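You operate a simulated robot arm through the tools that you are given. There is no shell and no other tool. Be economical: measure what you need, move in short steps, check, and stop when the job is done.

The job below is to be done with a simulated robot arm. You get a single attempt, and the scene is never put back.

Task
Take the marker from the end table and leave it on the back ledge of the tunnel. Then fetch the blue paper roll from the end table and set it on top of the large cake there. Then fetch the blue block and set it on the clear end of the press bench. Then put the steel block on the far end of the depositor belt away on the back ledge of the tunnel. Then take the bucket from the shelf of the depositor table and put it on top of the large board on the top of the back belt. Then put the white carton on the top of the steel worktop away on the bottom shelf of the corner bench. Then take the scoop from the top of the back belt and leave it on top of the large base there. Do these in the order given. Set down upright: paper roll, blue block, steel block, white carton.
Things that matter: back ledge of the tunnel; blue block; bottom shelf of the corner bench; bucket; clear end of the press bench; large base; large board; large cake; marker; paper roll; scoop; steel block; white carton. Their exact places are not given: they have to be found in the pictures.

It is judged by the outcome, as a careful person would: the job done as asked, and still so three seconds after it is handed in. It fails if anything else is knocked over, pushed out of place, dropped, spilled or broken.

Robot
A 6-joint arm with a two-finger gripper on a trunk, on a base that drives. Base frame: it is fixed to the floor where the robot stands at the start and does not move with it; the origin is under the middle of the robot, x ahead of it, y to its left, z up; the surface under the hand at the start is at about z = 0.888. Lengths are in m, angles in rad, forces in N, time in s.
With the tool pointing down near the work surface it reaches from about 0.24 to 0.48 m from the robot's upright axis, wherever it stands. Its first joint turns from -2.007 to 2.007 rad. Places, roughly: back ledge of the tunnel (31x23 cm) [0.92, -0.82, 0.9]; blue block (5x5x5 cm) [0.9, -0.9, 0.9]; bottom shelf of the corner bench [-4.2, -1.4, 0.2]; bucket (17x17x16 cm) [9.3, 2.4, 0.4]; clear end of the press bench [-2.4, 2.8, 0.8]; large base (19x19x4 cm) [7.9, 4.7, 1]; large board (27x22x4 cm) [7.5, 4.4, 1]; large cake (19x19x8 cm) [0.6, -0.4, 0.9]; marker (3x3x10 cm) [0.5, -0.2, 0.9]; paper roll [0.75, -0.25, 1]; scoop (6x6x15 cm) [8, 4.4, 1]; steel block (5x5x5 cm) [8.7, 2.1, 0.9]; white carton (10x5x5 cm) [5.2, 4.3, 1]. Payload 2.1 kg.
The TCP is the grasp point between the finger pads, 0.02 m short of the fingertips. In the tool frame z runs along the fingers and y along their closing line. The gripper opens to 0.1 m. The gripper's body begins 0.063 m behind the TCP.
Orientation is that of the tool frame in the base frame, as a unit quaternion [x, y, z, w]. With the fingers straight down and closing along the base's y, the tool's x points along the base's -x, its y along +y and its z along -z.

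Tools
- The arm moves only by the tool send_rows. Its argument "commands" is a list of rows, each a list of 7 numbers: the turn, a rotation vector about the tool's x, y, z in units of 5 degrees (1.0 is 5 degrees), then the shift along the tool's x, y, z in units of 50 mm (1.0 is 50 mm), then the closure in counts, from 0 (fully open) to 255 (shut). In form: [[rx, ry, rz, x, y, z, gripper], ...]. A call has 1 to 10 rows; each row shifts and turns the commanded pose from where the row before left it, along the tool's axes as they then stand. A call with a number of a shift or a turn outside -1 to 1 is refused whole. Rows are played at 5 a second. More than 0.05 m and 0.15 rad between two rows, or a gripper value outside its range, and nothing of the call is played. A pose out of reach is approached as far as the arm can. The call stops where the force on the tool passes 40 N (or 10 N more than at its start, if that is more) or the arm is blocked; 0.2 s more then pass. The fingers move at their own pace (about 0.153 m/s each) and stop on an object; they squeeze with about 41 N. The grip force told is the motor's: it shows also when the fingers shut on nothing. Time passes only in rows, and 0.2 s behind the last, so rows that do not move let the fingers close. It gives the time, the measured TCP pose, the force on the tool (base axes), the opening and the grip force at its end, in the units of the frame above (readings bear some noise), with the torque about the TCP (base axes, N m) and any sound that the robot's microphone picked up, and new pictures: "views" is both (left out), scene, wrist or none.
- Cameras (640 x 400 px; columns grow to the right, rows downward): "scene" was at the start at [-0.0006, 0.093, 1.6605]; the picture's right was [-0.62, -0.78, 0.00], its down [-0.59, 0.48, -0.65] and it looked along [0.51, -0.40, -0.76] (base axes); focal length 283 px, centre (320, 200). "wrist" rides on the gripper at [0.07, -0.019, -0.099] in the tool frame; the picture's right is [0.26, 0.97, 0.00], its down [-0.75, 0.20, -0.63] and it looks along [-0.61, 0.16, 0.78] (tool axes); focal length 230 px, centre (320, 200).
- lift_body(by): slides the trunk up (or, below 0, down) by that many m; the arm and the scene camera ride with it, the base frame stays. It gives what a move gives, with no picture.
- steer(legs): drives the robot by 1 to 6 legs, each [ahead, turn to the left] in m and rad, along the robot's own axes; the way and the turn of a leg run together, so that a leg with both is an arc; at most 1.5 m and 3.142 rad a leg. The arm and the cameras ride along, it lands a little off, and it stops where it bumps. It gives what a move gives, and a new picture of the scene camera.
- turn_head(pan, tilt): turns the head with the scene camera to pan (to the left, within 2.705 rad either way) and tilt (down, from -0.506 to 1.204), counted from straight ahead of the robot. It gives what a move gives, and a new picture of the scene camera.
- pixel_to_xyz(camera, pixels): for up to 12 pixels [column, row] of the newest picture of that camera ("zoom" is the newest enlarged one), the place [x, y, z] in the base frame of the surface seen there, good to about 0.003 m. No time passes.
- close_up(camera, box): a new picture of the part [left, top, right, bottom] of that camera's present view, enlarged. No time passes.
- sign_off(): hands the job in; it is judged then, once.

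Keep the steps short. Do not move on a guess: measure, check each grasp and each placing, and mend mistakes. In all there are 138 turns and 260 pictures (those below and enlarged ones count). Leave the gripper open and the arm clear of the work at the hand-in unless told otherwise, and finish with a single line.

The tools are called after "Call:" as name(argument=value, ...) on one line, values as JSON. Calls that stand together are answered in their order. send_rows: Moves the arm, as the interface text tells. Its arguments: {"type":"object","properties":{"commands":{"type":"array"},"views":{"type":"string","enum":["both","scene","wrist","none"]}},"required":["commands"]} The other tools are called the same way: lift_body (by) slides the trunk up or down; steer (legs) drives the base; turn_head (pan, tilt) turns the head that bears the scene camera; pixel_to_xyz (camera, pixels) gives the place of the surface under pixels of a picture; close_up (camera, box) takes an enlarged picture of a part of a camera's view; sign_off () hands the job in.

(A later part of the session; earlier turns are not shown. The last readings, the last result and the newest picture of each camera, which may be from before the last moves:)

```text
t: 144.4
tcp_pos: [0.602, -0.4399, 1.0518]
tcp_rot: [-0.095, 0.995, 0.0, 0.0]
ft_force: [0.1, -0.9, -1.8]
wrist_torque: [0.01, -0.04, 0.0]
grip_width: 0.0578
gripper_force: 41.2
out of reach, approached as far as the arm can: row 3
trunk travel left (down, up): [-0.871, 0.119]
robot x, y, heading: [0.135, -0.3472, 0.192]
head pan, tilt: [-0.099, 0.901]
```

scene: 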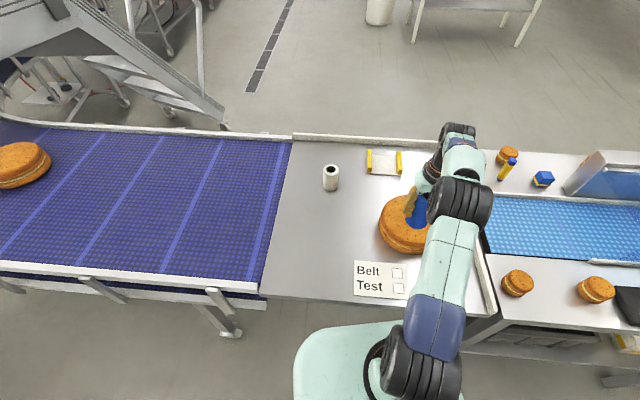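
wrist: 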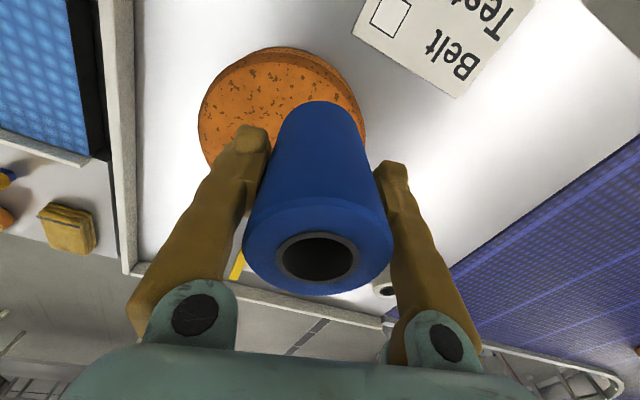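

Now 2.8 cm from cake centre, fully on it. Lowering gently to contact (expected TCP z≈1.025).

Call:
send_rows(commands=[[0, 0, 0, 0.15, 0, 0.2, 255], [0, 0, 0, 0, 0, 0.2, 255], [0, 0, 0, 0, 0, 0.06, 255], [0, 0, 0, 0, 0, 0.06, 255], [0, 0, 0, 0, 0, 0, 255]])

```text
t: 145.6
tcp_pos: [0.5946, -0.4412, 1.0257]
tcp_rot: [-0.095, 0.995, 0.0, 0.0]
ft_force: [-0.3, 0.7, -1.4]
wrist_torque: [0.0, 0.02, 0.0]
grip_width: 0.0574
gripper_force: 40.8
trunk travel left (down, up): [-0.871, 0.119]
robot x, y, heading: [0.1362, -0.3483, 0.19]
head pan, tilt: [-0.099, 0.901]
```

scene: 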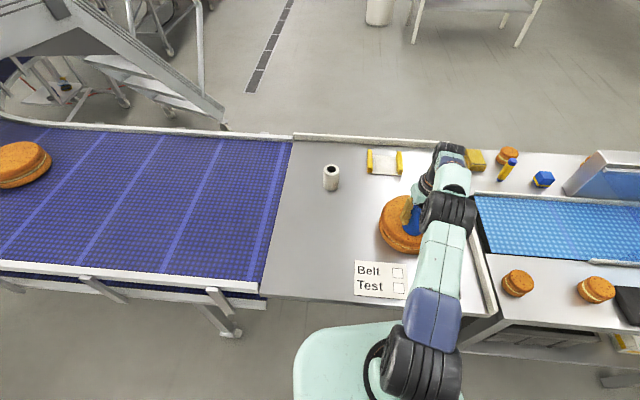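
wrist: 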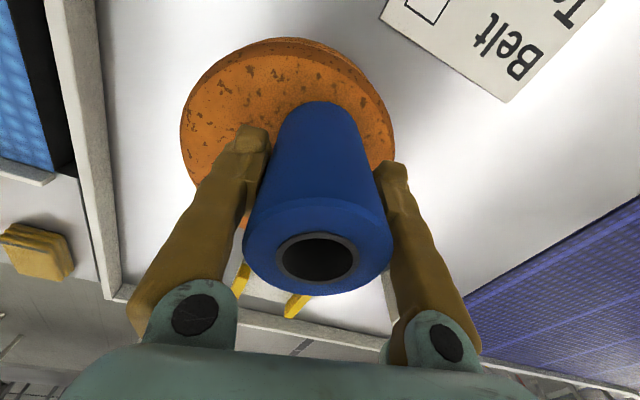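

Call:
send_rows(commands=[[0, 0, 0, -0.2, 0, -0.02, 255], [0, 0, 0, 0, 0, 0, 255], [0, 0, 0, 0, 0, 0.06, 255], [0, 0, 0, 0, 0, 0.06, 255], [0, 0, 0, 0, 0, 0, 255]], views="none")

```text
t: 146.8
tcp_pos: [0.6045, -0.4382, 1.0228]
tcp_rot: [-0.095, 0.995, -0.002, 0.003]
ft_force: [6.1, -0.4, 23.2]
wrist_torque: [0.09, 0.1, 0.04]
grip_width: 0.0574
gripper_force: 41.3
trunk travel left (down, up): [-0.871, 0.119]
robot x, y, heading: [0.1341, -0.3436, 0.193]
head pan, tilt: [-0.099, 0.901]
```

Contact (23 N). Relieve a little, open, rise and check.

Call:
send_rows(commands=[[0, 0, 0, 0, 0, -0.05, 255], [0, 0, 0, 0, 0, 0, 30], [0, 0, 0, 0, 0, 0, 30], [0, 0, 0, 0, 0, -0.6, 30], [0, 0, 0, 0, 0, -0.9, 30], [0, 0, 0, 0.4, 0, -0.8, 30], [0, 0, 0, 0.8, 0, -0.4, 30], [0, 0, 0, 0.8, 0, 0, 30], [0, 0, 0, 0.8, 0, 0, 30]])

```text
t: 148.8
tcp_pos: [0.4567, -0.4639, 1.1566]
tcp_rot: [-0.097, 0.995, 0.0, 0.001]
ft_force: [-0.5, -0.6, -0.5]
wrist_torque: [0.01, -0.02, 0.01]
grip_width: 0.0881
gripper_force: 0.0
out of reach, approached as far as the arm can: row 5
trunk travel left (down, up): [-0.871, 0.119]
robot x, y, heading: [0.1357, -0.3434, 0.193]
head pan, tilt: [-0.099, 0.901]
```

scene: 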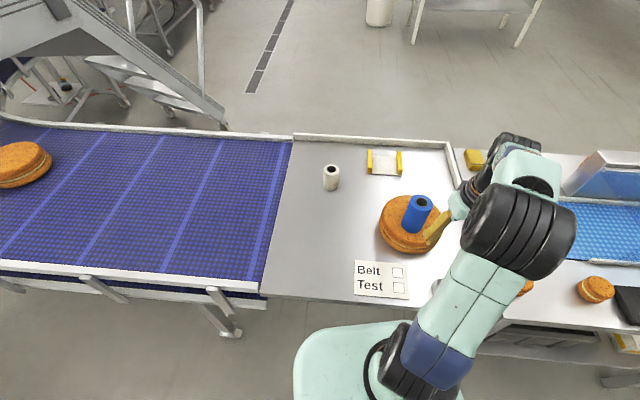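
wrist: 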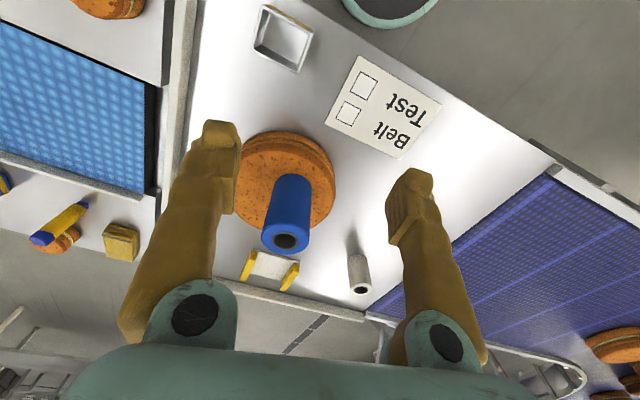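

The roll stands on the cake. Next, the blue block: driving round to the back again.

Call:
steer(legs=[[-0.35, 0], [0, -1.763], [1.5, 0], [1.32, 0], [0, 1.571], [1.0, 0]])

```text
t: 177.2
tcp_pos: [0.9915, -3.5074, 1.1564]
tcp_rot: [0.028, 1.0, 0.0, 0.0]
ft_force: [0.6, 0.1, 0.0]
wrist_torque: [0.0, -0.01, 0.0]
grip_width: 0.0882
gripper_force: 0.2
trunk travel left (down, up): [-0.871, 0.119]
robot x, y, heading: [0.7112, -3.3115, -0.057]
head pan, tilt: [-0.099, 0.901]
```

scene: 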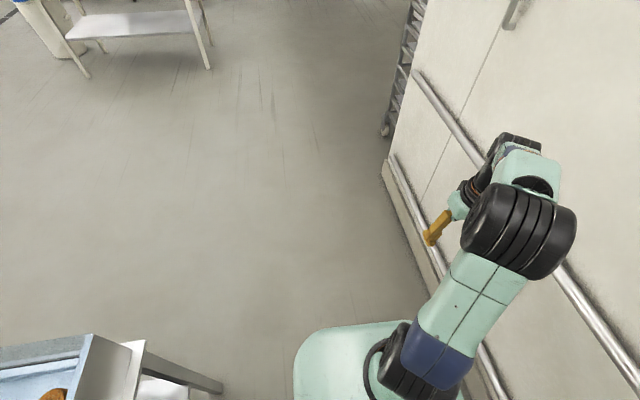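

Call:
steer(legs=[[0, 0.09], [0.98, 0], [0, 1.538], [1.5, 0], [0.85, 0], [0, 1.571]])

```text
t: 201.4
tcp_pos: [1.4516, -0.7477, 1.1559]
tcp_rot: [1.0, -0.018, 0.0, 0.001]
ft_force: [0.3, 0.3, 0.4]
wrist_torque: [-0.02, 0.01, 0.0]
grip_width: 0.0884
gripper_force: 0.0
trunk travel left (down, up): [-0.871, 0.119]
robot x, y, heading: [1.7367, -0.9358, 3.099]
head pan, tilt: [-0.099, 0.901]
```

scene: 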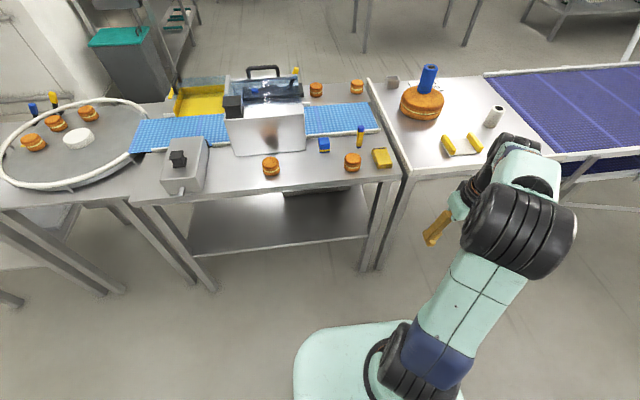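

Drive ahead 0.41 m to the ledge.

Call:
steer(legs=[[0.41, 0.03]])

Call:
close_up(camera="scene", box=[220, 120, 460, 270])

```text
t: 203.9
tcp_pos: [1.0379, -0.7485, 1.1565]
tcp_rot: [1.0, -0.003, -0.001, -0.001]
ft_force: [-0.3, 0.4, -0.4]
wrist_torque: [0.01, 0.0, 0.02]
grip_width: 0.0882
gripper_force: 0.1
trunk travel left (down, up): [-0.871, 0.119]
robot x, y, heading: [1.3309, -0.9245, 3.14]
head pan, tilt: [-0.099, 0.901]
```

scene: 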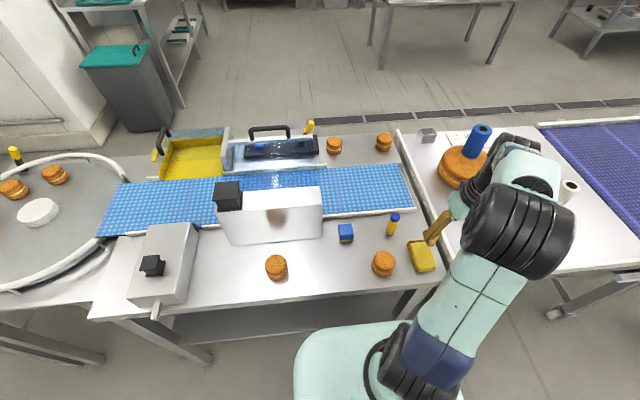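

```text
2.67 times, centred on (340, 195) of scene
```

zoom: 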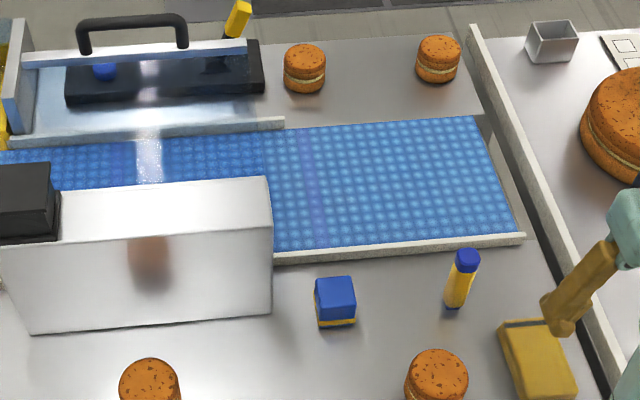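

Call:
pixel_to_xyz(camera="zoom", pixels=[[318, 282], [351, 279], [354, 300], [320, 303], [335, 290], [337, 315], [336, 322], [460, 258], [462, 268], [460, 290]])

```text
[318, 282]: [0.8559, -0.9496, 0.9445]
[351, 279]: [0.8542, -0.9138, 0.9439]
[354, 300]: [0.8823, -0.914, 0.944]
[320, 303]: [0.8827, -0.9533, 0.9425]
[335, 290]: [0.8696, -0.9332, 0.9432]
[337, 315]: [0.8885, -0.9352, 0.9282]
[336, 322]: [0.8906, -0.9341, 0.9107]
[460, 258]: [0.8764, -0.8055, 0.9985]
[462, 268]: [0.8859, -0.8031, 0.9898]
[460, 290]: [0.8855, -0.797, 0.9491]
```

Checking the gap between block and tunnel wall (zoom (270,300)).

Call:
pixel_to_xyz(camera="zoom", pixels=[[268, 305], [268, 250], [267, 200], [285, 290], [300, 262], [300, 255], [30, 215], [30, 170]])

```text
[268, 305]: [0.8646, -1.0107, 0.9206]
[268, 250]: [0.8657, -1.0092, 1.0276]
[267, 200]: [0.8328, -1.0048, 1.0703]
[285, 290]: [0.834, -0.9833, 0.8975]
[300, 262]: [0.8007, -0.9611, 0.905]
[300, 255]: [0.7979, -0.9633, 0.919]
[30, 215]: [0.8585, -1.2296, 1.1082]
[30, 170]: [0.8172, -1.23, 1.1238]
```

Tunnel wall face is at y≈-1.007, block centre (0.870,-0.933): enough clearance with a ~7 cm opening. Move above it.

Call:
send_rows(commands=[[0, 0, 0, 0, 0.95, 0, 77], [0, 0, 0, 0, 0.95, 0, 77], [0, 0, 0, 0, 0.95, 0, 77], [0, 0, 0, 0, 0.84, 0, 77], [0, 0, 0, -0.8, 0, 0.4, 77], [0, 0, 0, -0.8, 0, 0.5, 77], [0, 0, 0, -0.8, 0, 0.5, 77], [0, 0, 0, -0.9, 0, 0.4, 77], [0, 0, 0, -0.06, 0, 0.4, 77], [0, 0, 0, 0, 0, 0, 77]])

```text
t: 206.1
tcp_pos: [0.8696, -0.9304, 1.0454]
tcp_rot: [1.0, -0.003, 0.0, 0.0]
ft_force: [0.5, -0.8, 0.2]
wrist_torque: [0.02, 0.02, 0.03]
grip_width: 0.0697
gripper_force: 0.1
trunk travel left (down, up): [-0.871, 0.119]
robot x, y, heading: [1.3302, -0.9261, 3.136]
head pan, tilt: [-0.099, 0.901]
```

scene: 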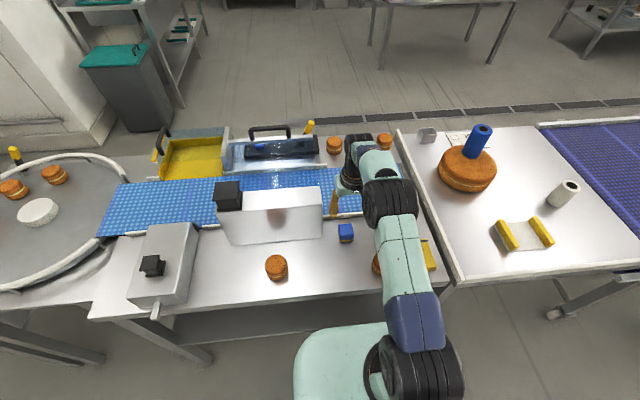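
wrist: 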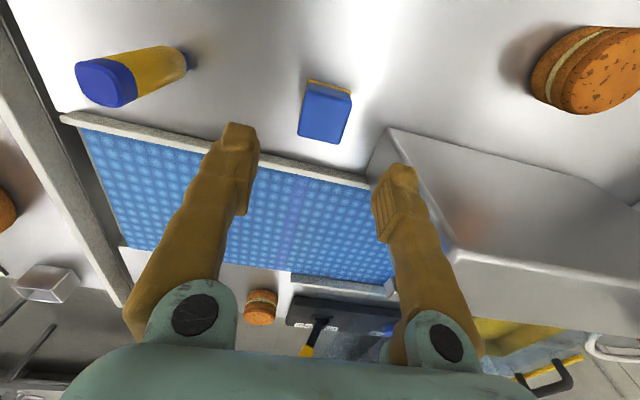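

Aligned. Lower to z≈0.926 and close.

Call:
send_rows(commands=[[0, 0, 0, 0, 0.05, 0.8, 77], [0, 0, 0, 0, 0, 0.8, 77], [0, 0, 0, 0, 0, 0.78, 77], [0, 0, 0, 0, 0, 0, 77], [0, 0, 0, 0, 0, 0, 255], [0, 0, 0, 0, 0, 0, 255], [0, 0, 0, 0, 0, 0, 255]], views="wrist")

```text
t: 207.7
tcp_pos: [0.8674, -0.9338, 0.9254]
tcp_rot: [1.0, -0.002, 0.0, 0.0]
ft_force: [0.0, 0.1, -0.8]
wrist_torque: [-0.02, 0.01, 0.02]
grip_width: 0.0404
gripper_force: 41.2
trunk travel left (down, up): [-0.871, 0.119]
robot x, y, heading: [1.3276, -0.9235, 3.134]
head pan, tilt: [-0.099, 0.901]
```

wrist: 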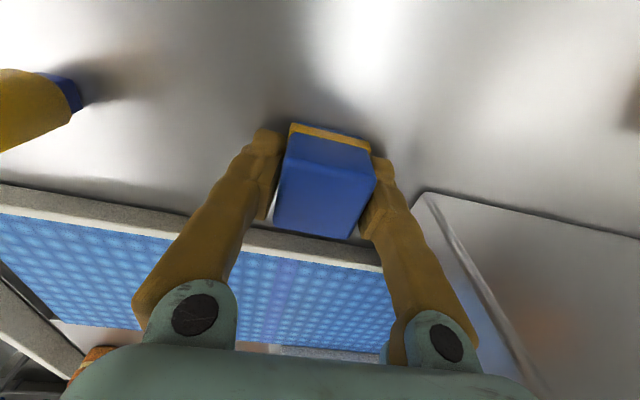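

Gripped. Lift straight up 0.2 m and retract.

Call:
send_rows(commands=[[0, 0, 0, 0, 0, -0.9, 255], [0, 0, 0, 0, 0, -0.9, 255], [0, 0, 0, 0.2, 0, -0.9, 255], [0, 0, 0, 0.3, 0, -0.9, 255], [0, 0, 0, 0.6, 0, -0.6, 255], [0, 0, 0, 0.9, 0, 0, 255], [0, 0, 0, 0.6, 0, 0, 255]], views="wrist")

```text
t: 209.3
tcp_pos: [0.9981, -0.9348, 1.1366]
tcp_rot: [1.0, -0.003, -0.001, -0.001]
ft_force: [0.1, 0.3, -1.5]
wrist_torque: [0.03, 0.0, 0.02]
grip_width: 0.0407
gripper_force: 41.3
trunk travel left (down, up): [-0.871, 0.119]
robot x, y, heading: [1.3299, -0.9279, 3.138]
head pan, tilt: [-0.099, 0.901]
```

wrist: 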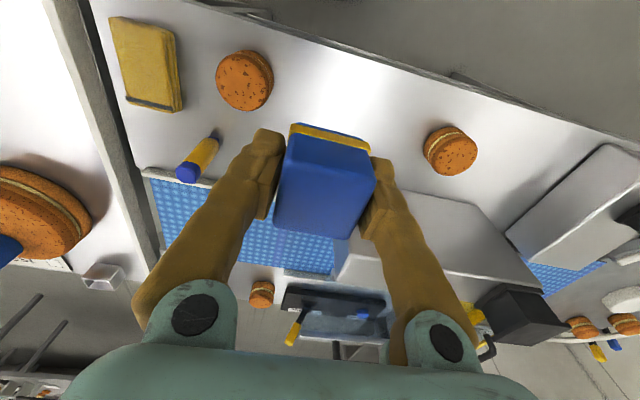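

Driving round to the front side with the block.

Call:
steer(legs=[[-0.38, 0], [0, 1.575], [1.5, 0], [0.83, 0], [0, -1.571], [0.9, 0]])

```text
t: 234.7
tcp_pos: [0.5451, -3.3268, 1.136]
tcp_rot: [1.0, 0.029, 0.001, 0.0]
ft_force: [-0.1, -0.4, -1.6]
wrist_torque: [0.03, -0.02, -0.02]
grip_width: 0.0406
gripper_force: 40.9
trunk travel left (down, up): [-0.871, 0.119]
robot x, y, heading: [0.8779, -3.3009, -3.085]
head pan, tilt: [-0.099, 0.901]
```

scene: 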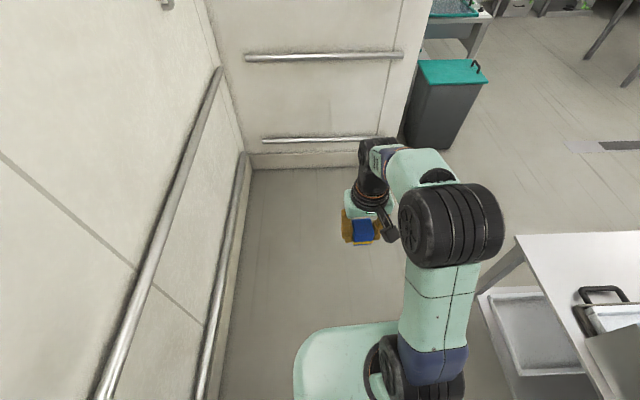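

Call:
steer(legs=[[1.05, -0.08], [0, -1.55], [1.5, 0], [1.5, 0]])

Call:
turn_head(pan=0.7, tilt=0.35)

```text
t: 258.0
tcp_pos: [-0.1772, 0.0151, 1.1359]
tcp_rot: [0.713, -0.702, 0.0, 0.0]
ft_force: [0.1, 0.3, -0.9]
wrist_torque: [-0.05, 0.0, 0.03]
grip_width: 0.0408
gripper_force: 41.1
trunk travel left (down, up): [-0.871, 0.119]
robot x, y, heading: [-0.1617, -0.318, 1.587]
head pan, tilt: [-0.099, 0.901]
```

scene: 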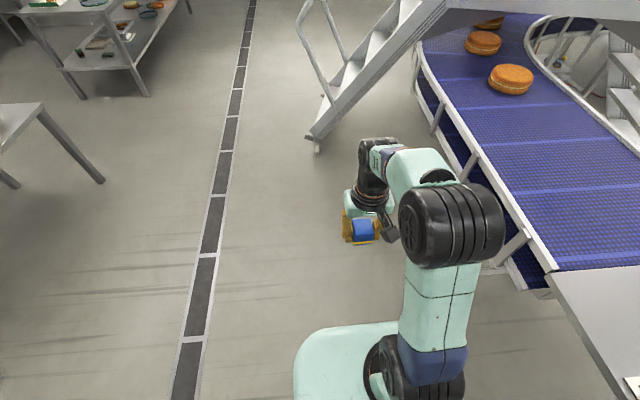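

```text
t: 259.2
tcp_pos: [-0.1783, 0.0152, 1.137]
tcp_rot: [0.713, -0.702, 0.0, 0.0]
ft_force: [-1.0, 0.3, -0.7]
wrist_torque: [0.0, -0.02, -0.03]
grip_width: 0.0407
gripper_force: 41.6
trunk travel left (down, up): [-0.871, 0.119]
robot x, y, heading: [-0.1655, -0.3188, 1.59]
head pan, tilt: [0.7, 0.351]
```

scene: 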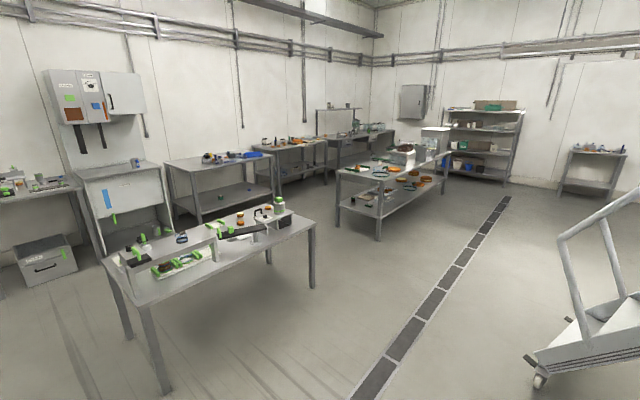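

The bench at (395,180) may be the press bench. Zooming and measuring.

Call:
close_up(camera="scene", box=[320, 110, 480, 250])

Call:
pixel_to_xyz(camera="scene", pixels=[[345, 172], [375, 190], [365, 172], [420, 172], [448, 152], [405, 150], [380, 238], [355, 165], [435, 140], [255, 230], [110, 260], [310, 280]])

```text
2.86 times, centred on (400, 180) of scene
```

zoom: 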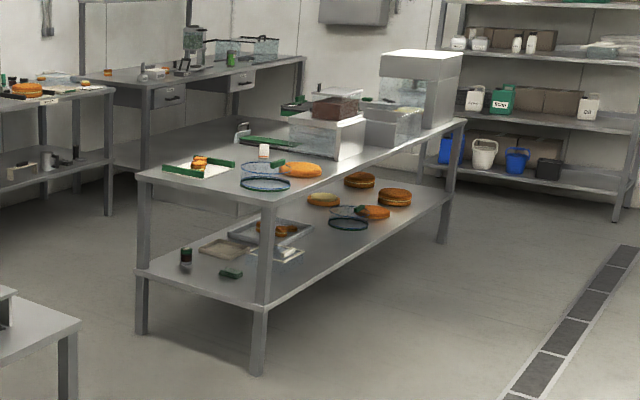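

```text
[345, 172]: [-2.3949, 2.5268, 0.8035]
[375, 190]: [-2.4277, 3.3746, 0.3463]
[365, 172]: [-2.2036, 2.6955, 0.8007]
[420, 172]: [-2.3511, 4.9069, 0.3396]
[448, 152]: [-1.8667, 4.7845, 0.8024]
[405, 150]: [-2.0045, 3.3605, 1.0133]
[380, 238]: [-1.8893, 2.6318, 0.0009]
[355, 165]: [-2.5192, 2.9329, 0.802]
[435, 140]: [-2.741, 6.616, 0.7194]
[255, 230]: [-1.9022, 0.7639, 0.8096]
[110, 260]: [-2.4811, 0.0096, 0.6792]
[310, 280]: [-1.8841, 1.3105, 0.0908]
```

Bench top z≈0.802, near end y≈2.5, right edge x≈-1.87. Checking where the stair foot is before driving past it.

Call:
pixel_to_xyz(camera="scene", pixels=[[540, 382], [527, 358], [565, 240], [600, 190], [570, 320]])

```text
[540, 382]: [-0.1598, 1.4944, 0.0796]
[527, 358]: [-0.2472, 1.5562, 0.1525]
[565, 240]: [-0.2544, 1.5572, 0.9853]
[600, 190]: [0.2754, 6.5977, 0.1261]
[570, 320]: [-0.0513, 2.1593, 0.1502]
```

Stairs begin at x≥-0.26; the diagonal path has ample margin. Driving to about (-1.3,2.7) and facing the bench.

Call:
steer(legs=[[0, 0.345], [1.5, 0], [1.5, 0], [0.2, 0], [0, 1.206]])

Call:
turn_head(pan=0.0, tilt=0.75)

```text
t: 279.0
tcp_pos: [-1.5548, 2.7338, 1.1366]
tcp_rot: [1.0, -0.015, 0.0, 0.0]
ft_force: [-0.1, -0.3, -0.5]
wrist_torque: [-0.02, 0.0, -0.02]
grip_width: 0.0407
gripper_force: 40.7
trunk travel left (down, up): [-0.871, 0.119]
robot x, y, heading: [-1.2163, 2.7364, 3.111]
head pan, tilt: [0.7, 0.351]
```

scene: 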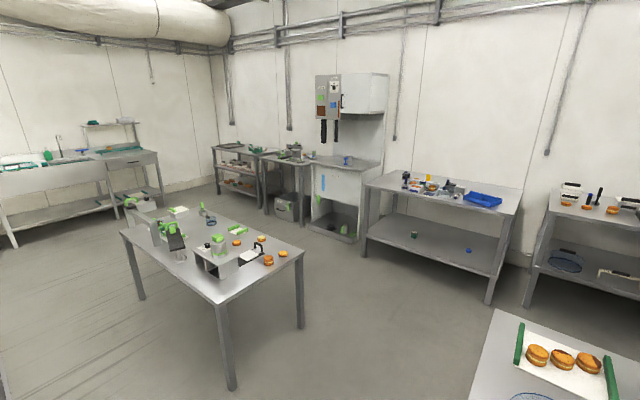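

```text
t: 280.1
tcp_pos: [-1.5545, 2.7338, 1.1361]
tcp_rot: [1.0, -0.015, 0.0, -0.001]
ft_force: [-0.7, 0.1, -0.9]
wrist_torque: [0.01, -0.01, 0.01]
grip_width: 0.0405
gripper_force: 41.1
trunk travel left (down, up): [-0.871, 0.119]
robot x, y, heading: [-1.223, 2.7343, 3.109]
head pan, tilt: [0.0, 0.75]
```

scene: 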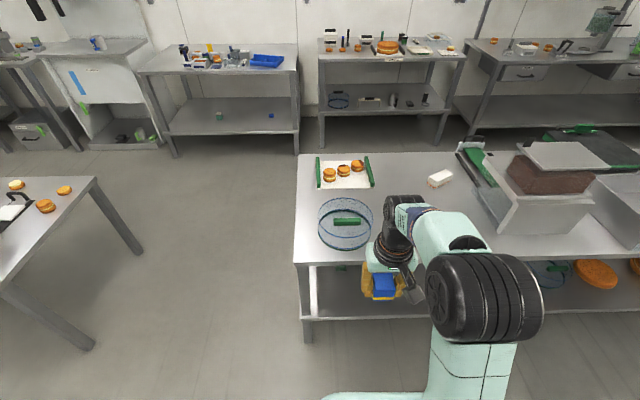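

Call:
pixel_to_xyz(camera="scene", pixels=[[310, 170], [318, 158], [372, 165], [375, 185], [345, 195], [320, 240], [370, 220], [345, 250], [400, 175], [440, 180], [420, 165], [300, 250]])

Call:
close_up(camera="scene", box=[280, 130, 520, 280])

```text
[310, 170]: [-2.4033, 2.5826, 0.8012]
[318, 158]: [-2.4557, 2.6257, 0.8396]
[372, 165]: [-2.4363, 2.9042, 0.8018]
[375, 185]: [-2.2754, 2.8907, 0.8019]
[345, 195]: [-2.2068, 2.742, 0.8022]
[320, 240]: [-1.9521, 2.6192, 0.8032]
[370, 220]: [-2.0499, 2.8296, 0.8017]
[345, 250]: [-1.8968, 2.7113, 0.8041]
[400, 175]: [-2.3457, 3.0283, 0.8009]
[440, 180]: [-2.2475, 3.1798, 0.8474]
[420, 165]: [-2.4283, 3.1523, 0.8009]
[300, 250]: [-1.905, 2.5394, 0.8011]
```

```text
2.67 times, centred on (400, 205) of scene
```

zoom: 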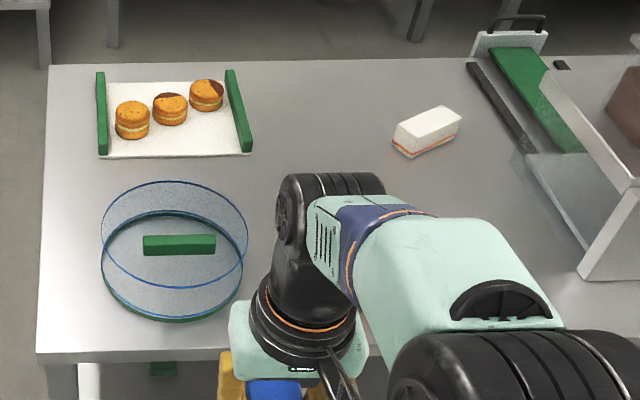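

The near end of the bench holds a tray, a mesh ring and then free metal at about (-2.07,2.94), between ring and white bottle. I'll position the robot nearer, around (-1.6,2.88), facing −x.

Call:
steer(legs=[[0, -0.57], [0.25, 0], [0, 0.6], [0.17, 0]])

Call:
lift_body(by=-0.09)

Call:
close_up(camera="scene", box=[200, 100, 520, 300])

```text
t: 286.2
tcp_pos: [-1.924, 2.8602, 1.1374]
tcp_rot: [1.0, 0.001, -0.001, 0.0]
ft_force: [0.8, 0.8, -0.8]
wrist_torque: [0.01, 0.01, 0.0]
grip_width: 0.0406
gripper_force: 41.3
trunk travel left (down, up): [-0.871, 0.119]
robot x, y, heading: [-1.5883, 2.8721, -3.137]
head pan, tilt: [0.0, 0.75]
```

scene: 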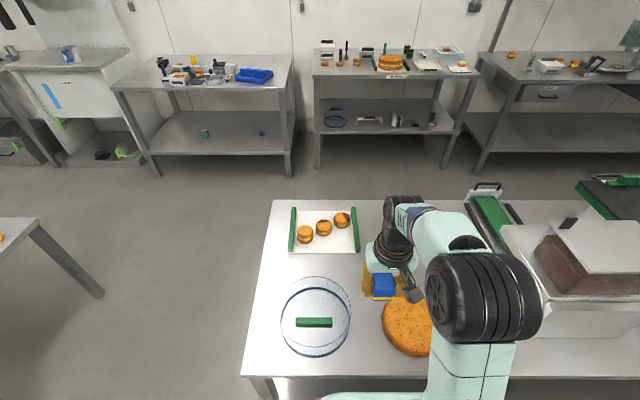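

```text
t: 287.4
tcp_pos: [-1.9263, 2.8615, 1.0454]
tcp_rot: [1.0, 0.002, 0.0, 0.0]
ft_force: [0.4, -0.7, -0.6]
wrist_torque: [0.0, 0.02, -0.04]
grip_width: 0.0408
gripper_force: 41.0
trunk travel left (down, up): [-0.781, 0.209]
robot x, y, heading: [-1.5946, 2.8716, -3.14]
head pan, tilt: [0.0, 0.75]
```

```text
2.00 times, centred on (360, 200) of scene
```

zoom: 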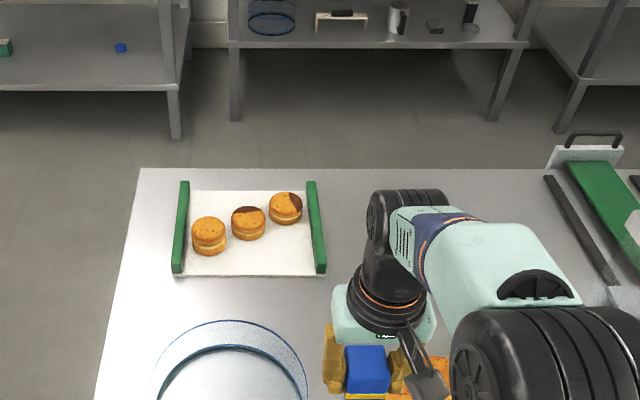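

There's a cake near the front edge that the arm hid. I'll view through the wrist camera.

Call:
close_up(camera="wrist", box=[0, 0, 640, 400])

Call:
turn_head(pan=0.0, tilt=0.95)

```text
1.00 times, centred on (320, 200) of wrist (not enlarged: the box is as wide or as high as the picture)
```

zoom: 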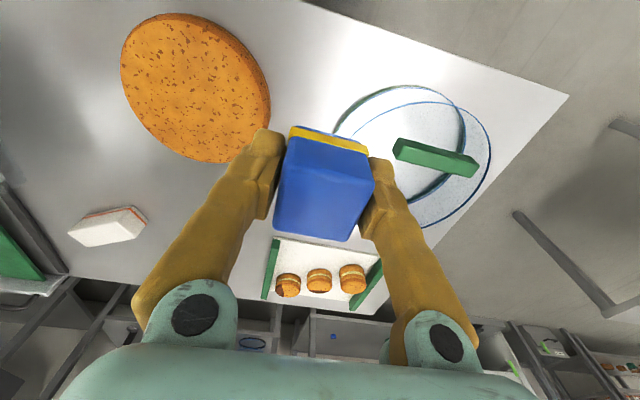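

```text
t: 288.1
tcp_pos: [-1.9257, 2.8612, 1.0455]
tcp_rot: [1.0, 0.001, 0.0, 0.0]
ft_force: [-0.4, -0.4, -1.0]
wrist_torque: [0.02, -0.01, -0.02]
grip_width: 0.0405
gripper_force: 41.1
trunk travel left (down, up): [-0.781, 0.209]
robot x, y, heading: [-1.5971, 2.8714, -3.142]
head pan, tilt: [0.0, 0.949]
```

scene: 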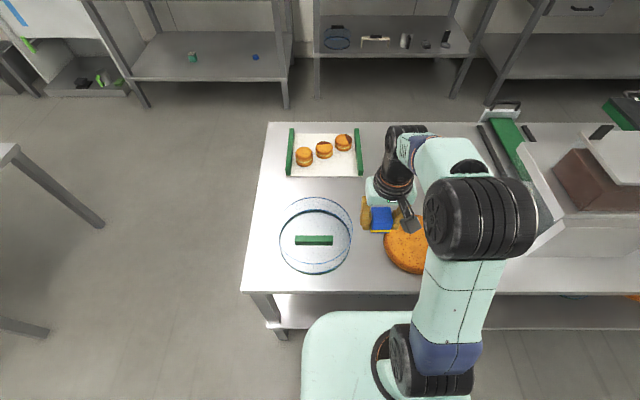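

Call:
pixel_to_xyz(camera="zoom", pixels=[[125, 65], [185, 18], [262, 95], [215, 157], [195, 90], [280, 245], [268, 290], [145, 222], [105, 228], [200, 200], [336, 125], [240, 30]])

Call:
pixel_to_xyz(camera="scene", pixels=[[385, 245], [350, 225], [352, 240], [362, 178], [288, 178], [347, 262], [315, 200], [315, 197], [365, 260], [375, 270]])

```text
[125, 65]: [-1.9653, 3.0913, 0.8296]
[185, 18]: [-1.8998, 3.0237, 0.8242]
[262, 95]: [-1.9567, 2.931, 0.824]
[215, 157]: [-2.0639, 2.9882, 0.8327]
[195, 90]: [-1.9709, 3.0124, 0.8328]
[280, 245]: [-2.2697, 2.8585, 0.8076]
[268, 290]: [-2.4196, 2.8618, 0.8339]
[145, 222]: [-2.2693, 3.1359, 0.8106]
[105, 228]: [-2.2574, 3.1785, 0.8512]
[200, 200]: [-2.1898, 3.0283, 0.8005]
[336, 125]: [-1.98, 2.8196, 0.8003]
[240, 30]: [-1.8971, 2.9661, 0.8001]
```

```text
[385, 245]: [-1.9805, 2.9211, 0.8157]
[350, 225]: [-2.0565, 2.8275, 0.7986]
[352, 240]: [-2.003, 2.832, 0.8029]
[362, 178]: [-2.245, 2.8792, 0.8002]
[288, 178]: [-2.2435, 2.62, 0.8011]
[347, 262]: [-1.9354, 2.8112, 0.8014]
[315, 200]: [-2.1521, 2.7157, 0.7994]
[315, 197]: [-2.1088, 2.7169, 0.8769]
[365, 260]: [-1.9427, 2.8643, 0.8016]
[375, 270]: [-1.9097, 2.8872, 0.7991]
```

Call:
pixel_to_xyz(camera="scene", pixels=[[275, 124], [320, 124], [378, 124], [290, 100], [460, 95], [270, 160], [375, 150], [470, 140], [250, 270], [300, 140], [455, 125]])

Call:
turn_head(pan=-0.55, tilt=0.5)

```text
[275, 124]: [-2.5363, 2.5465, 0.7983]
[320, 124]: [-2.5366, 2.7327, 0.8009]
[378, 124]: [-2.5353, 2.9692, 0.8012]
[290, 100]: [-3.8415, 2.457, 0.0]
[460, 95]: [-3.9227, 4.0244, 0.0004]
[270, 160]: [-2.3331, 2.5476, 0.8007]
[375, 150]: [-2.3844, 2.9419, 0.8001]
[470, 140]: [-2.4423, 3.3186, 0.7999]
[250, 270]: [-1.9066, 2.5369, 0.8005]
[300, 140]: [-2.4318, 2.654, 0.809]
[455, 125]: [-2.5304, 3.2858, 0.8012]
```

```text
t: 289.1
tcp_pos: [-1.9265, 2.8615, 1.0462]
tcp_rot: [1.0, 0.002, -0.001, 0.0]
ft_force: [0.1, -0.7, -1.1]
wrist_torque: [0.01, 0.01, 0.0]
grip_width: 0.0405
gripper_force: 41.0
trunk travel left (down, up): [-0.781, 0.209]
robot x, y, heading: [-1.5958, 2.8726, -3.133]
head pan, tilt: [-0.55, 0.499]
```

scene: 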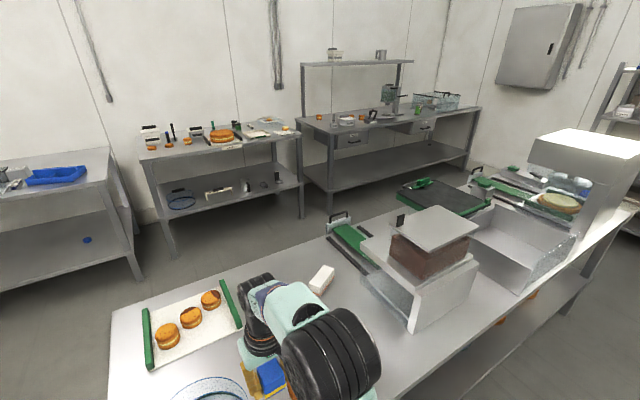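

Bench spans x −2.54…−1.87, y from 2.53. The most central free spot is beside the tray at about (-2.40,2.95), best reached from the far (−x) side. Checking that aisle's width.

Call:
pixel_to_xyz(camera="scene", pixels=[[138, 282], [172, 254], [302, 217], [330, 205], [110, 165], [150, 160], [300, 135], [330, 280], [355, 262], [230, 285], [325, 240], [335, 270]])

```text
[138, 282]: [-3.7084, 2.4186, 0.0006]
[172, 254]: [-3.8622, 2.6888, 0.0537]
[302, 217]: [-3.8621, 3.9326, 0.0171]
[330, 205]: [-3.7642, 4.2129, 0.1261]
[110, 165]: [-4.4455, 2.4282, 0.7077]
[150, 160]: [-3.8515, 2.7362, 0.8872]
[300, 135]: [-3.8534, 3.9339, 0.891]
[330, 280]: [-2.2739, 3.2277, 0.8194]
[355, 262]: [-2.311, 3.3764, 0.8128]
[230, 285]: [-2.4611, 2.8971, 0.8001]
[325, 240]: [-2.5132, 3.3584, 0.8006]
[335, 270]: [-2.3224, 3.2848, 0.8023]
```

Aisle is over a metre wide. Driving round the bench end to its far side.

Call:
steer(legs=[[-0.35, 0], [0, 1.56], [0.95, 0], [0, -1.571], [1.5, 0], [0.22, 0]])

Call:
turn_head(pan=-0.9, tilt=0.6)

```text
t: 311.9
tcp_pos: [-3.3315, 1.9456, 1.0465]
tcp_rot: [1.0, -0.008, -0.001, 0.0]
ft_force: [0.0, 0.3, -0.5]
wrist_torque: [0.0, 0.01, 0.01]
grip_width: 0.0408
gripper_force: 41.1
trunk travel left (down, up): [-0.781, 0.209]
robot x, y, heading: [-2.9967, 1.9528, 3.126]
head pan, tilt: [-0.55, 0.499]
```

scene: 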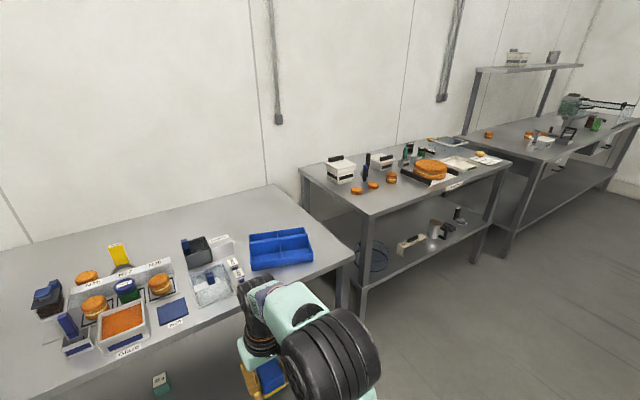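

```text
t: 312.8
tcp_pos: [-3.3309, 1.9462, 1.0462]
tcp_rot: [1.0, -0.009, 0.001, -0.001]
ft_force: [1.2, 1.0, -1.0]
wrist_torque: [0.01, -0.01, 0.0]
grip_width: 0.0407
gripper_force: 41.0
trunk travel left (down, up): [-0.781, 0.209]
robot x, y, heading: [-2.997, 1.9494, 3.128]
head pan, tilt: [-0.901, 0.6]
```

scene: 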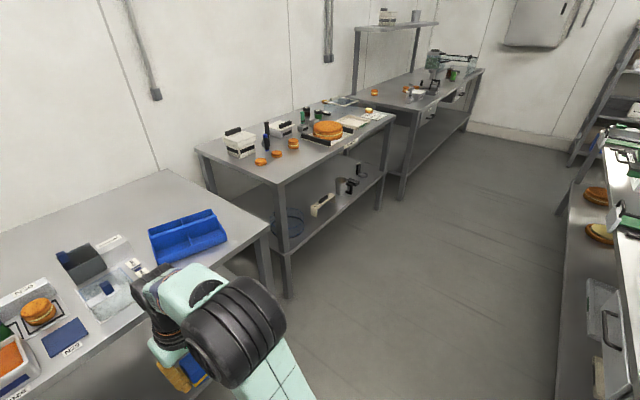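

Call:
steer(legs=[[0, -1.557], [1.0, 0], [0, -1.571], [0.15, 0]])

Call:
turn_head(pan=0.0, tilt=0.95)

```text
t: 326.4
tcp_pos: [-2.534, 2.9849, 1.047]
tcp_rot: [-0.025, 1.0, 0.0, 0.001]
ft_force: [-0.4, -1.1, -0.5]
wrist_torque: [0.02, 0.01, 0.01]
grip_width: 0.0404
gripper_force: 40.9
trunk travel left (down, up): [-0.781, 0.209]
robot x, y, heading: [-2.8626, 2.9628, 0.05]
head pan, tilt: [-0.901, 0.6]
```

scene: 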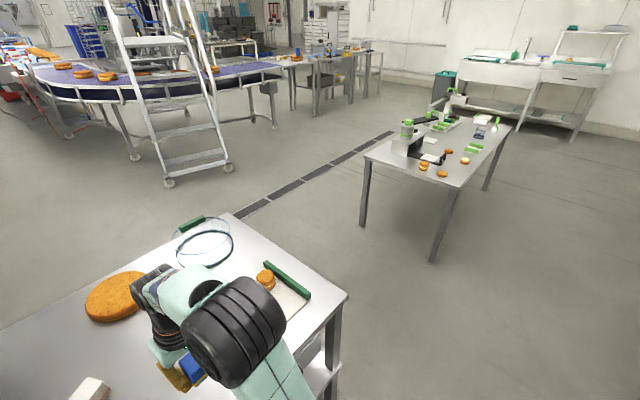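

```text
t: 327.6
tcp_pos: [-2.5329, 2.9831, 1.0463]
tcp_rot: [-0.024, 1.0, 0.0, 0.0]
ft_force: [1.5, 0.8, -1.2]
wrist_torque: [0.01, -0.01, -0.01]
grip_width: 0.0404
gripper_force: 40.7
trunk travel left (down, up): [-0.781, 0.209]
robot x, y, heading: [-2.8609, 2.9571, 0.05]
head pan, tilt: [0.0, 0.949]
```

scene: 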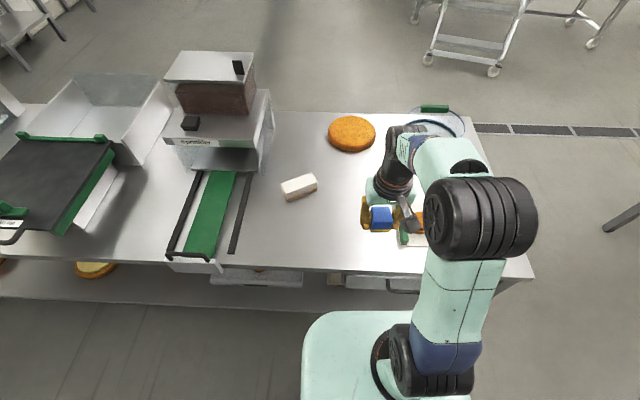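

Moving over the free spot (-2.40,2.965) beside the tray and lowering to ~2 cm above contact.

Call:
send_rows(commands=[[0, 0, 0, 0, -0.51, 0.4, 255], [0, 0, 0, -0.7, 0, 0.6, 255], [0, 0, 0, -0.7, 0, 0.6, 255], [0, 0, 0, -0.7, 0, 0.6, 255], [0, 0, 0, -0.54, 0, 0.6, 255], [0, 0, 0, 0, 0, 0.6, 255], [0, 0, 0, 0, 0, 0.5, 255], [0, 0, 0, 0, 0, 0, 255]])

```text
t: 329.4
tcp_pos: [-2.3997, 2.9643, 0.8526]
tcp_rot: [-0.024, 1.0, 0.001, -0.001]
ft_force: [-0.8, -0.1, -1.7]
wrist_torque: [0.0, -0.04, 0.0]
grip_width: 0.0403
gripper_force: 41.4
trunk travel left (down, up): [-0.781, 0.209]
robot x, y, heading: [-2.866, 2.9599, 0.049]
head pan, tilt: [0.0, 0.949]
```

scene: 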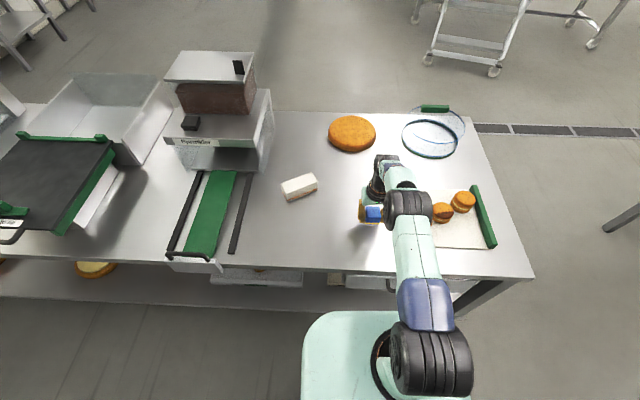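
wrist: 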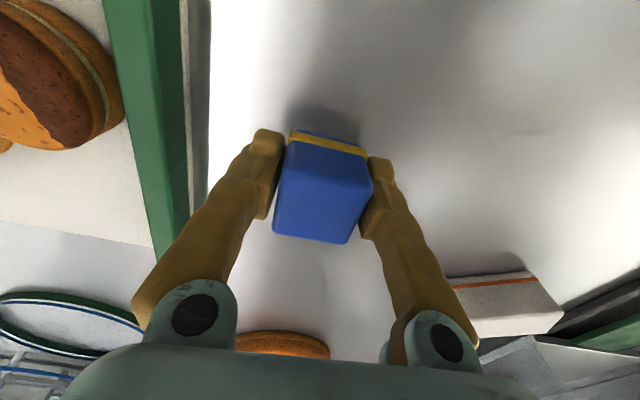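

Call:
send_rows(commands=[[0, 0, 0, 0, 0, 0.2, 255], [0, 0, 0, 0, 0, 0.14, 255], [0, 0, 0, 0, 0, 0.07, 255], [0, 0, 0, 0, 0, 0.06, 255], [0, 0, 0, 0, 0, 0.05, 255], [0, 0, 0, 0, 0, 0, 255]], views="none")

```text
t: 330.8
tcp_pos: [-2.3993, 2.965, 0.8272]
tcp_rot: [-0.025, 1.0, -0.001, 0.003]
ft_force: [4.1, -0.2, 14.2]
wrist_torque: [0.03, 0.14, -0.04]
grip_width: 0.0406
gripper_force: 41.1
trunk travel left (down, up): [-0.781, 0.209]
robot x, y, heading: [-2.8637, 2.9584, 0.045]
head pan, tilt: [0.0, 0.949]
```

Contact. Release (7 cm opening) and rise.

Call:
send_rows(commands=[[0, 0, 0, 0, 0, -0.03, 255], [0, 0, 0, 0, 0, 0, 80], [0, 0, 0, 0, 0, 0, 80], [0, 0, 0, 0, 0, -0.7, 80], [0, 0, 0, 0, 0, -0.9, 80], [0, 0, 0, 0.4, 0, -0.9, 80], [0, 0, 0, 0.5, 0, -0.8, 80], [0, 0, 0, 0.5, 0, -0.8, 80], [0, 0, 0, 0.8, 0, -0.4, 80]], views="wrist")

Call:
lift_body(by=0.09)

```text
t: 332.8
tcp_pos: [-2.5106, 2.9616, 1.0511]
tcp_rot: [-0.025, 1.0, 0.001, 0.0]
ft_force: [-0.2, -0.6, -0.8]
wrist_torque: [-0.01, -0.01, 0.02]
grip_width: 0.0684
gripper_force: 0.0
trunk travel left (down, up): [-0.781, 0.209]
robot x, y, heading: [-2.8654, 2.9591, 0.048]
head pan, tilt: [0.0, 0.949]
```

wrist: 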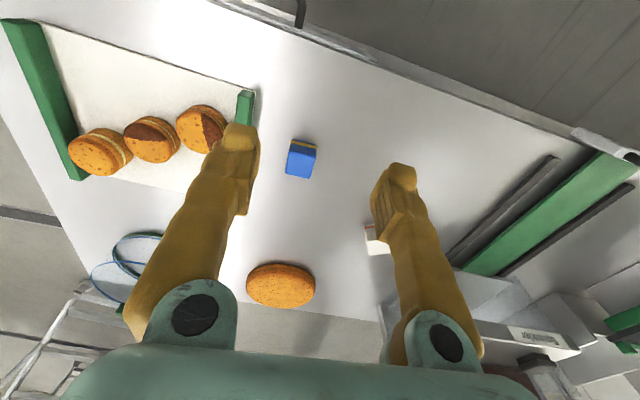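

```text
t: 334.1
tcp_pos: [-2.5095, 2.9613, 1.1408]
tcp_rot: [-0.025, 1.0, 0.0, 0.0]
ft_force: [-0.4, 0.2, 0.2]
wrist_torque: [0.01, 0.0, -0.03]
grip_width: 0.0686
gripper_force: 0.0
trunk travel left (down, up): [-0.871, 0.119]
robot x, y, heading: [-2.8653, 2.9562, 0.047]
head pan, tilt: [0.0, 0.949]
```

The blue block stands upright beside the tray. Now for the steel block on the far side of the room; first drive out of this aisle.

Call:
steer(legs=[[-0.15, 0], [0, -1.618], [1.0, 0], [0, 1.571], [1.5, 0], [0.25, 0]])

```text
t: 356.4
tcp_pos: [-0.8913, 2.0194, 1.1416]
tcp_rot: [-0.028, 1.0, 0.0, 0.001]
ft_force: [-0.3, 0.4, 0.2]
wrist_torque: [0.02, 0.0, 0.02]
grip_width: 0.0687
gripper_force: 0.1
trunk travel left (down, up): [-0.871, 0.119]
robot x, y, heading: [-1.2486, 2.0182, 0.053]
head pan, tilt: [0.0, 0.949]
```

scene: 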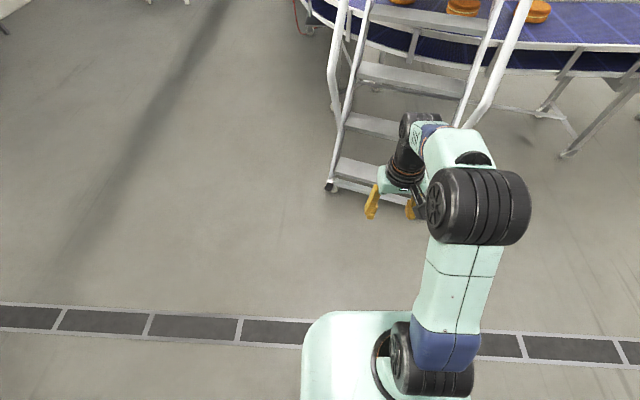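

Quick look to the left, to see whether there is a shorter way round the curved conveyor.

Call:
turn_head(pan=0.5, tilt=0.35)

```text
t: 357.4
tcp_pos: [-0.8903, 2.019, 1.1398]
tcp_rot: [-0.026, 1.0, 0.0, 0.0]
ft_force: [0.6, 0.1, -0.7]
wrist_torque: [-0.01, -0.01, 0.0]
grip_width: 0.0686
gripper_force: 0.1
trunk travel left (down, up): [-0.871, 0.119]
robot x, y, heading: [-1.2446, 2.0154, 0.05]
head pan, tilt: [0.499, 0.351]
```

scene: 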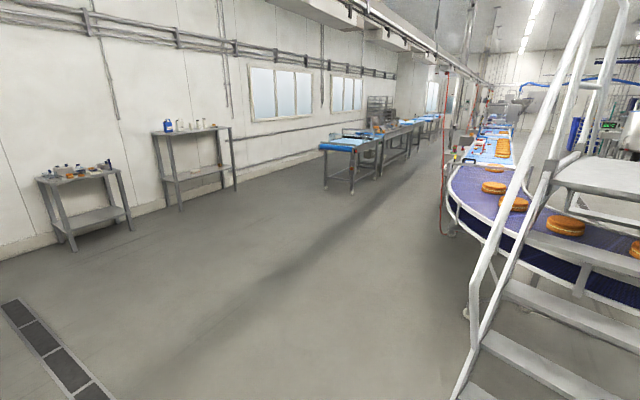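

There is an open aisle on this side along the line. Measuring it.

Call:
close_up(camera="scene", box=[300, 80, 560, 242])

Call:
pixel_to_xyz(camera="scene", pixels=[[322, 190], [352, 192], [350, 146], [382, 178], [410, 150], [440, 232], [455, 170], [470, 150], [488, 135], [500, 150], [425, 122], [372, 110]])

```text
2.46 times, centred on (430, 161) of scene
```

zoom: 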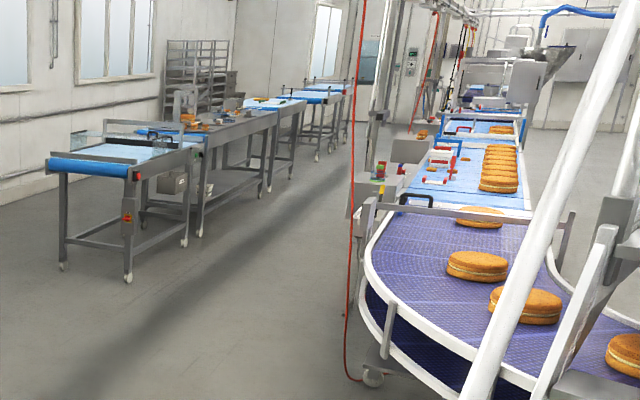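

```text
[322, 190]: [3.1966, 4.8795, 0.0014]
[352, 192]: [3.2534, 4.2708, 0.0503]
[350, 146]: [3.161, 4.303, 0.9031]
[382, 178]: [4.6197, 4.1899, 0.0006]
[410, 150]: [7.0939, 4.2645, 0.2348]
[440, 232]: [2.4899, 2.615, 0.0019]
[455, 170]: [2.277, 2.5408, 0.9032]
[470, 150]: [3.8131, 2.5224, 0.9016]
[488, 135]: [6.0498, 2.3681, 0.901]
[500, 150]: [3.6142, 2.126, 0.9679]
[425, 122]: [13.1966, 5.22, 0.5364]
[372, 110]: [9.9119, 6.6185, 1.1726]
```

The aisle between the main line (edge y≈2.55) and the back belt (edge y≈4.2) is 1.6 m wide. Zooming toward the far end of the line to find the depositor.

Call:
close_up(camera="scene", box=[455, 95, 545, 151])

Call:
close_up(camera="scene", box=[340, 95, 450, 164])

```text
7.11 times, centred on (500, 123) of scene
```

zoom: 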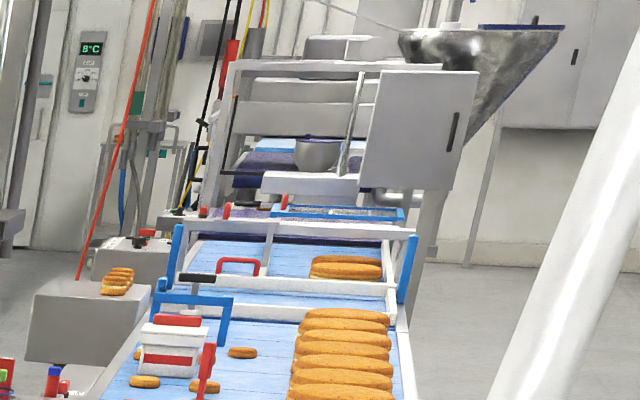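

```text
5.80 times, centred on (395, 130) of scene
```

zoom: 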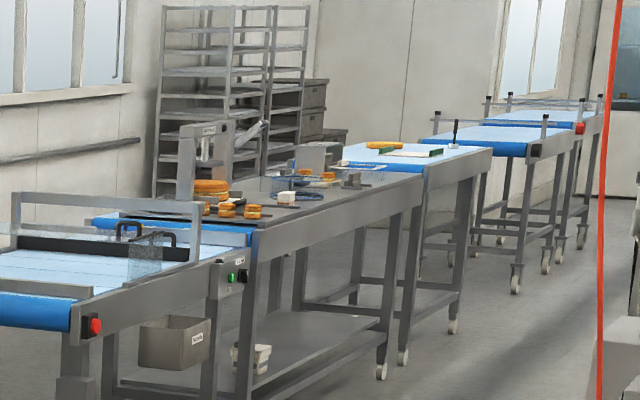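

I'll take this north aisle: diagonal to (0.5,3.5), then east along y≈3.5.

Call:
steer(legs=[[0, 0.655], [1.5, 0], [0.75, 0], [0, -0.705], [1.5, 0], [1.5, 0]])

```text
t: 386.2
tcp_pos: [3.8147, 3.2952, 1.14]
tcp_rot: [0.036, 0.999, 0.0, -0.001]
ft_force: [-0.2, 1.1, 0.6]
wrist_torque: [0.0, 0.02, -0.01]
grip_width: 0.0685
gripper_force: 0.1
trunk travel left (down, up): [-0.871, 0.119]
robot x, y, heading: [3.461, 3.3353, -0.079]
head pan, tilt: [0.499, 0.351]
```

scene: 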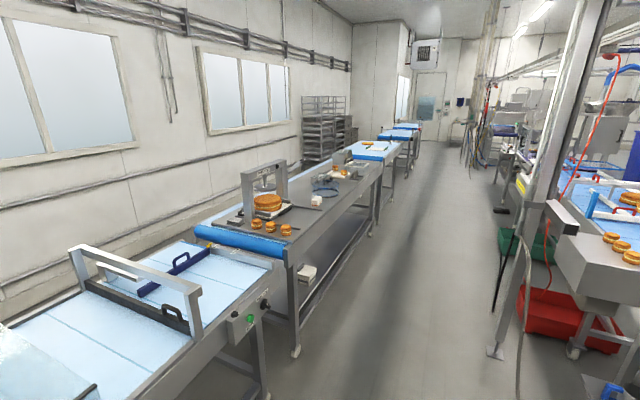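

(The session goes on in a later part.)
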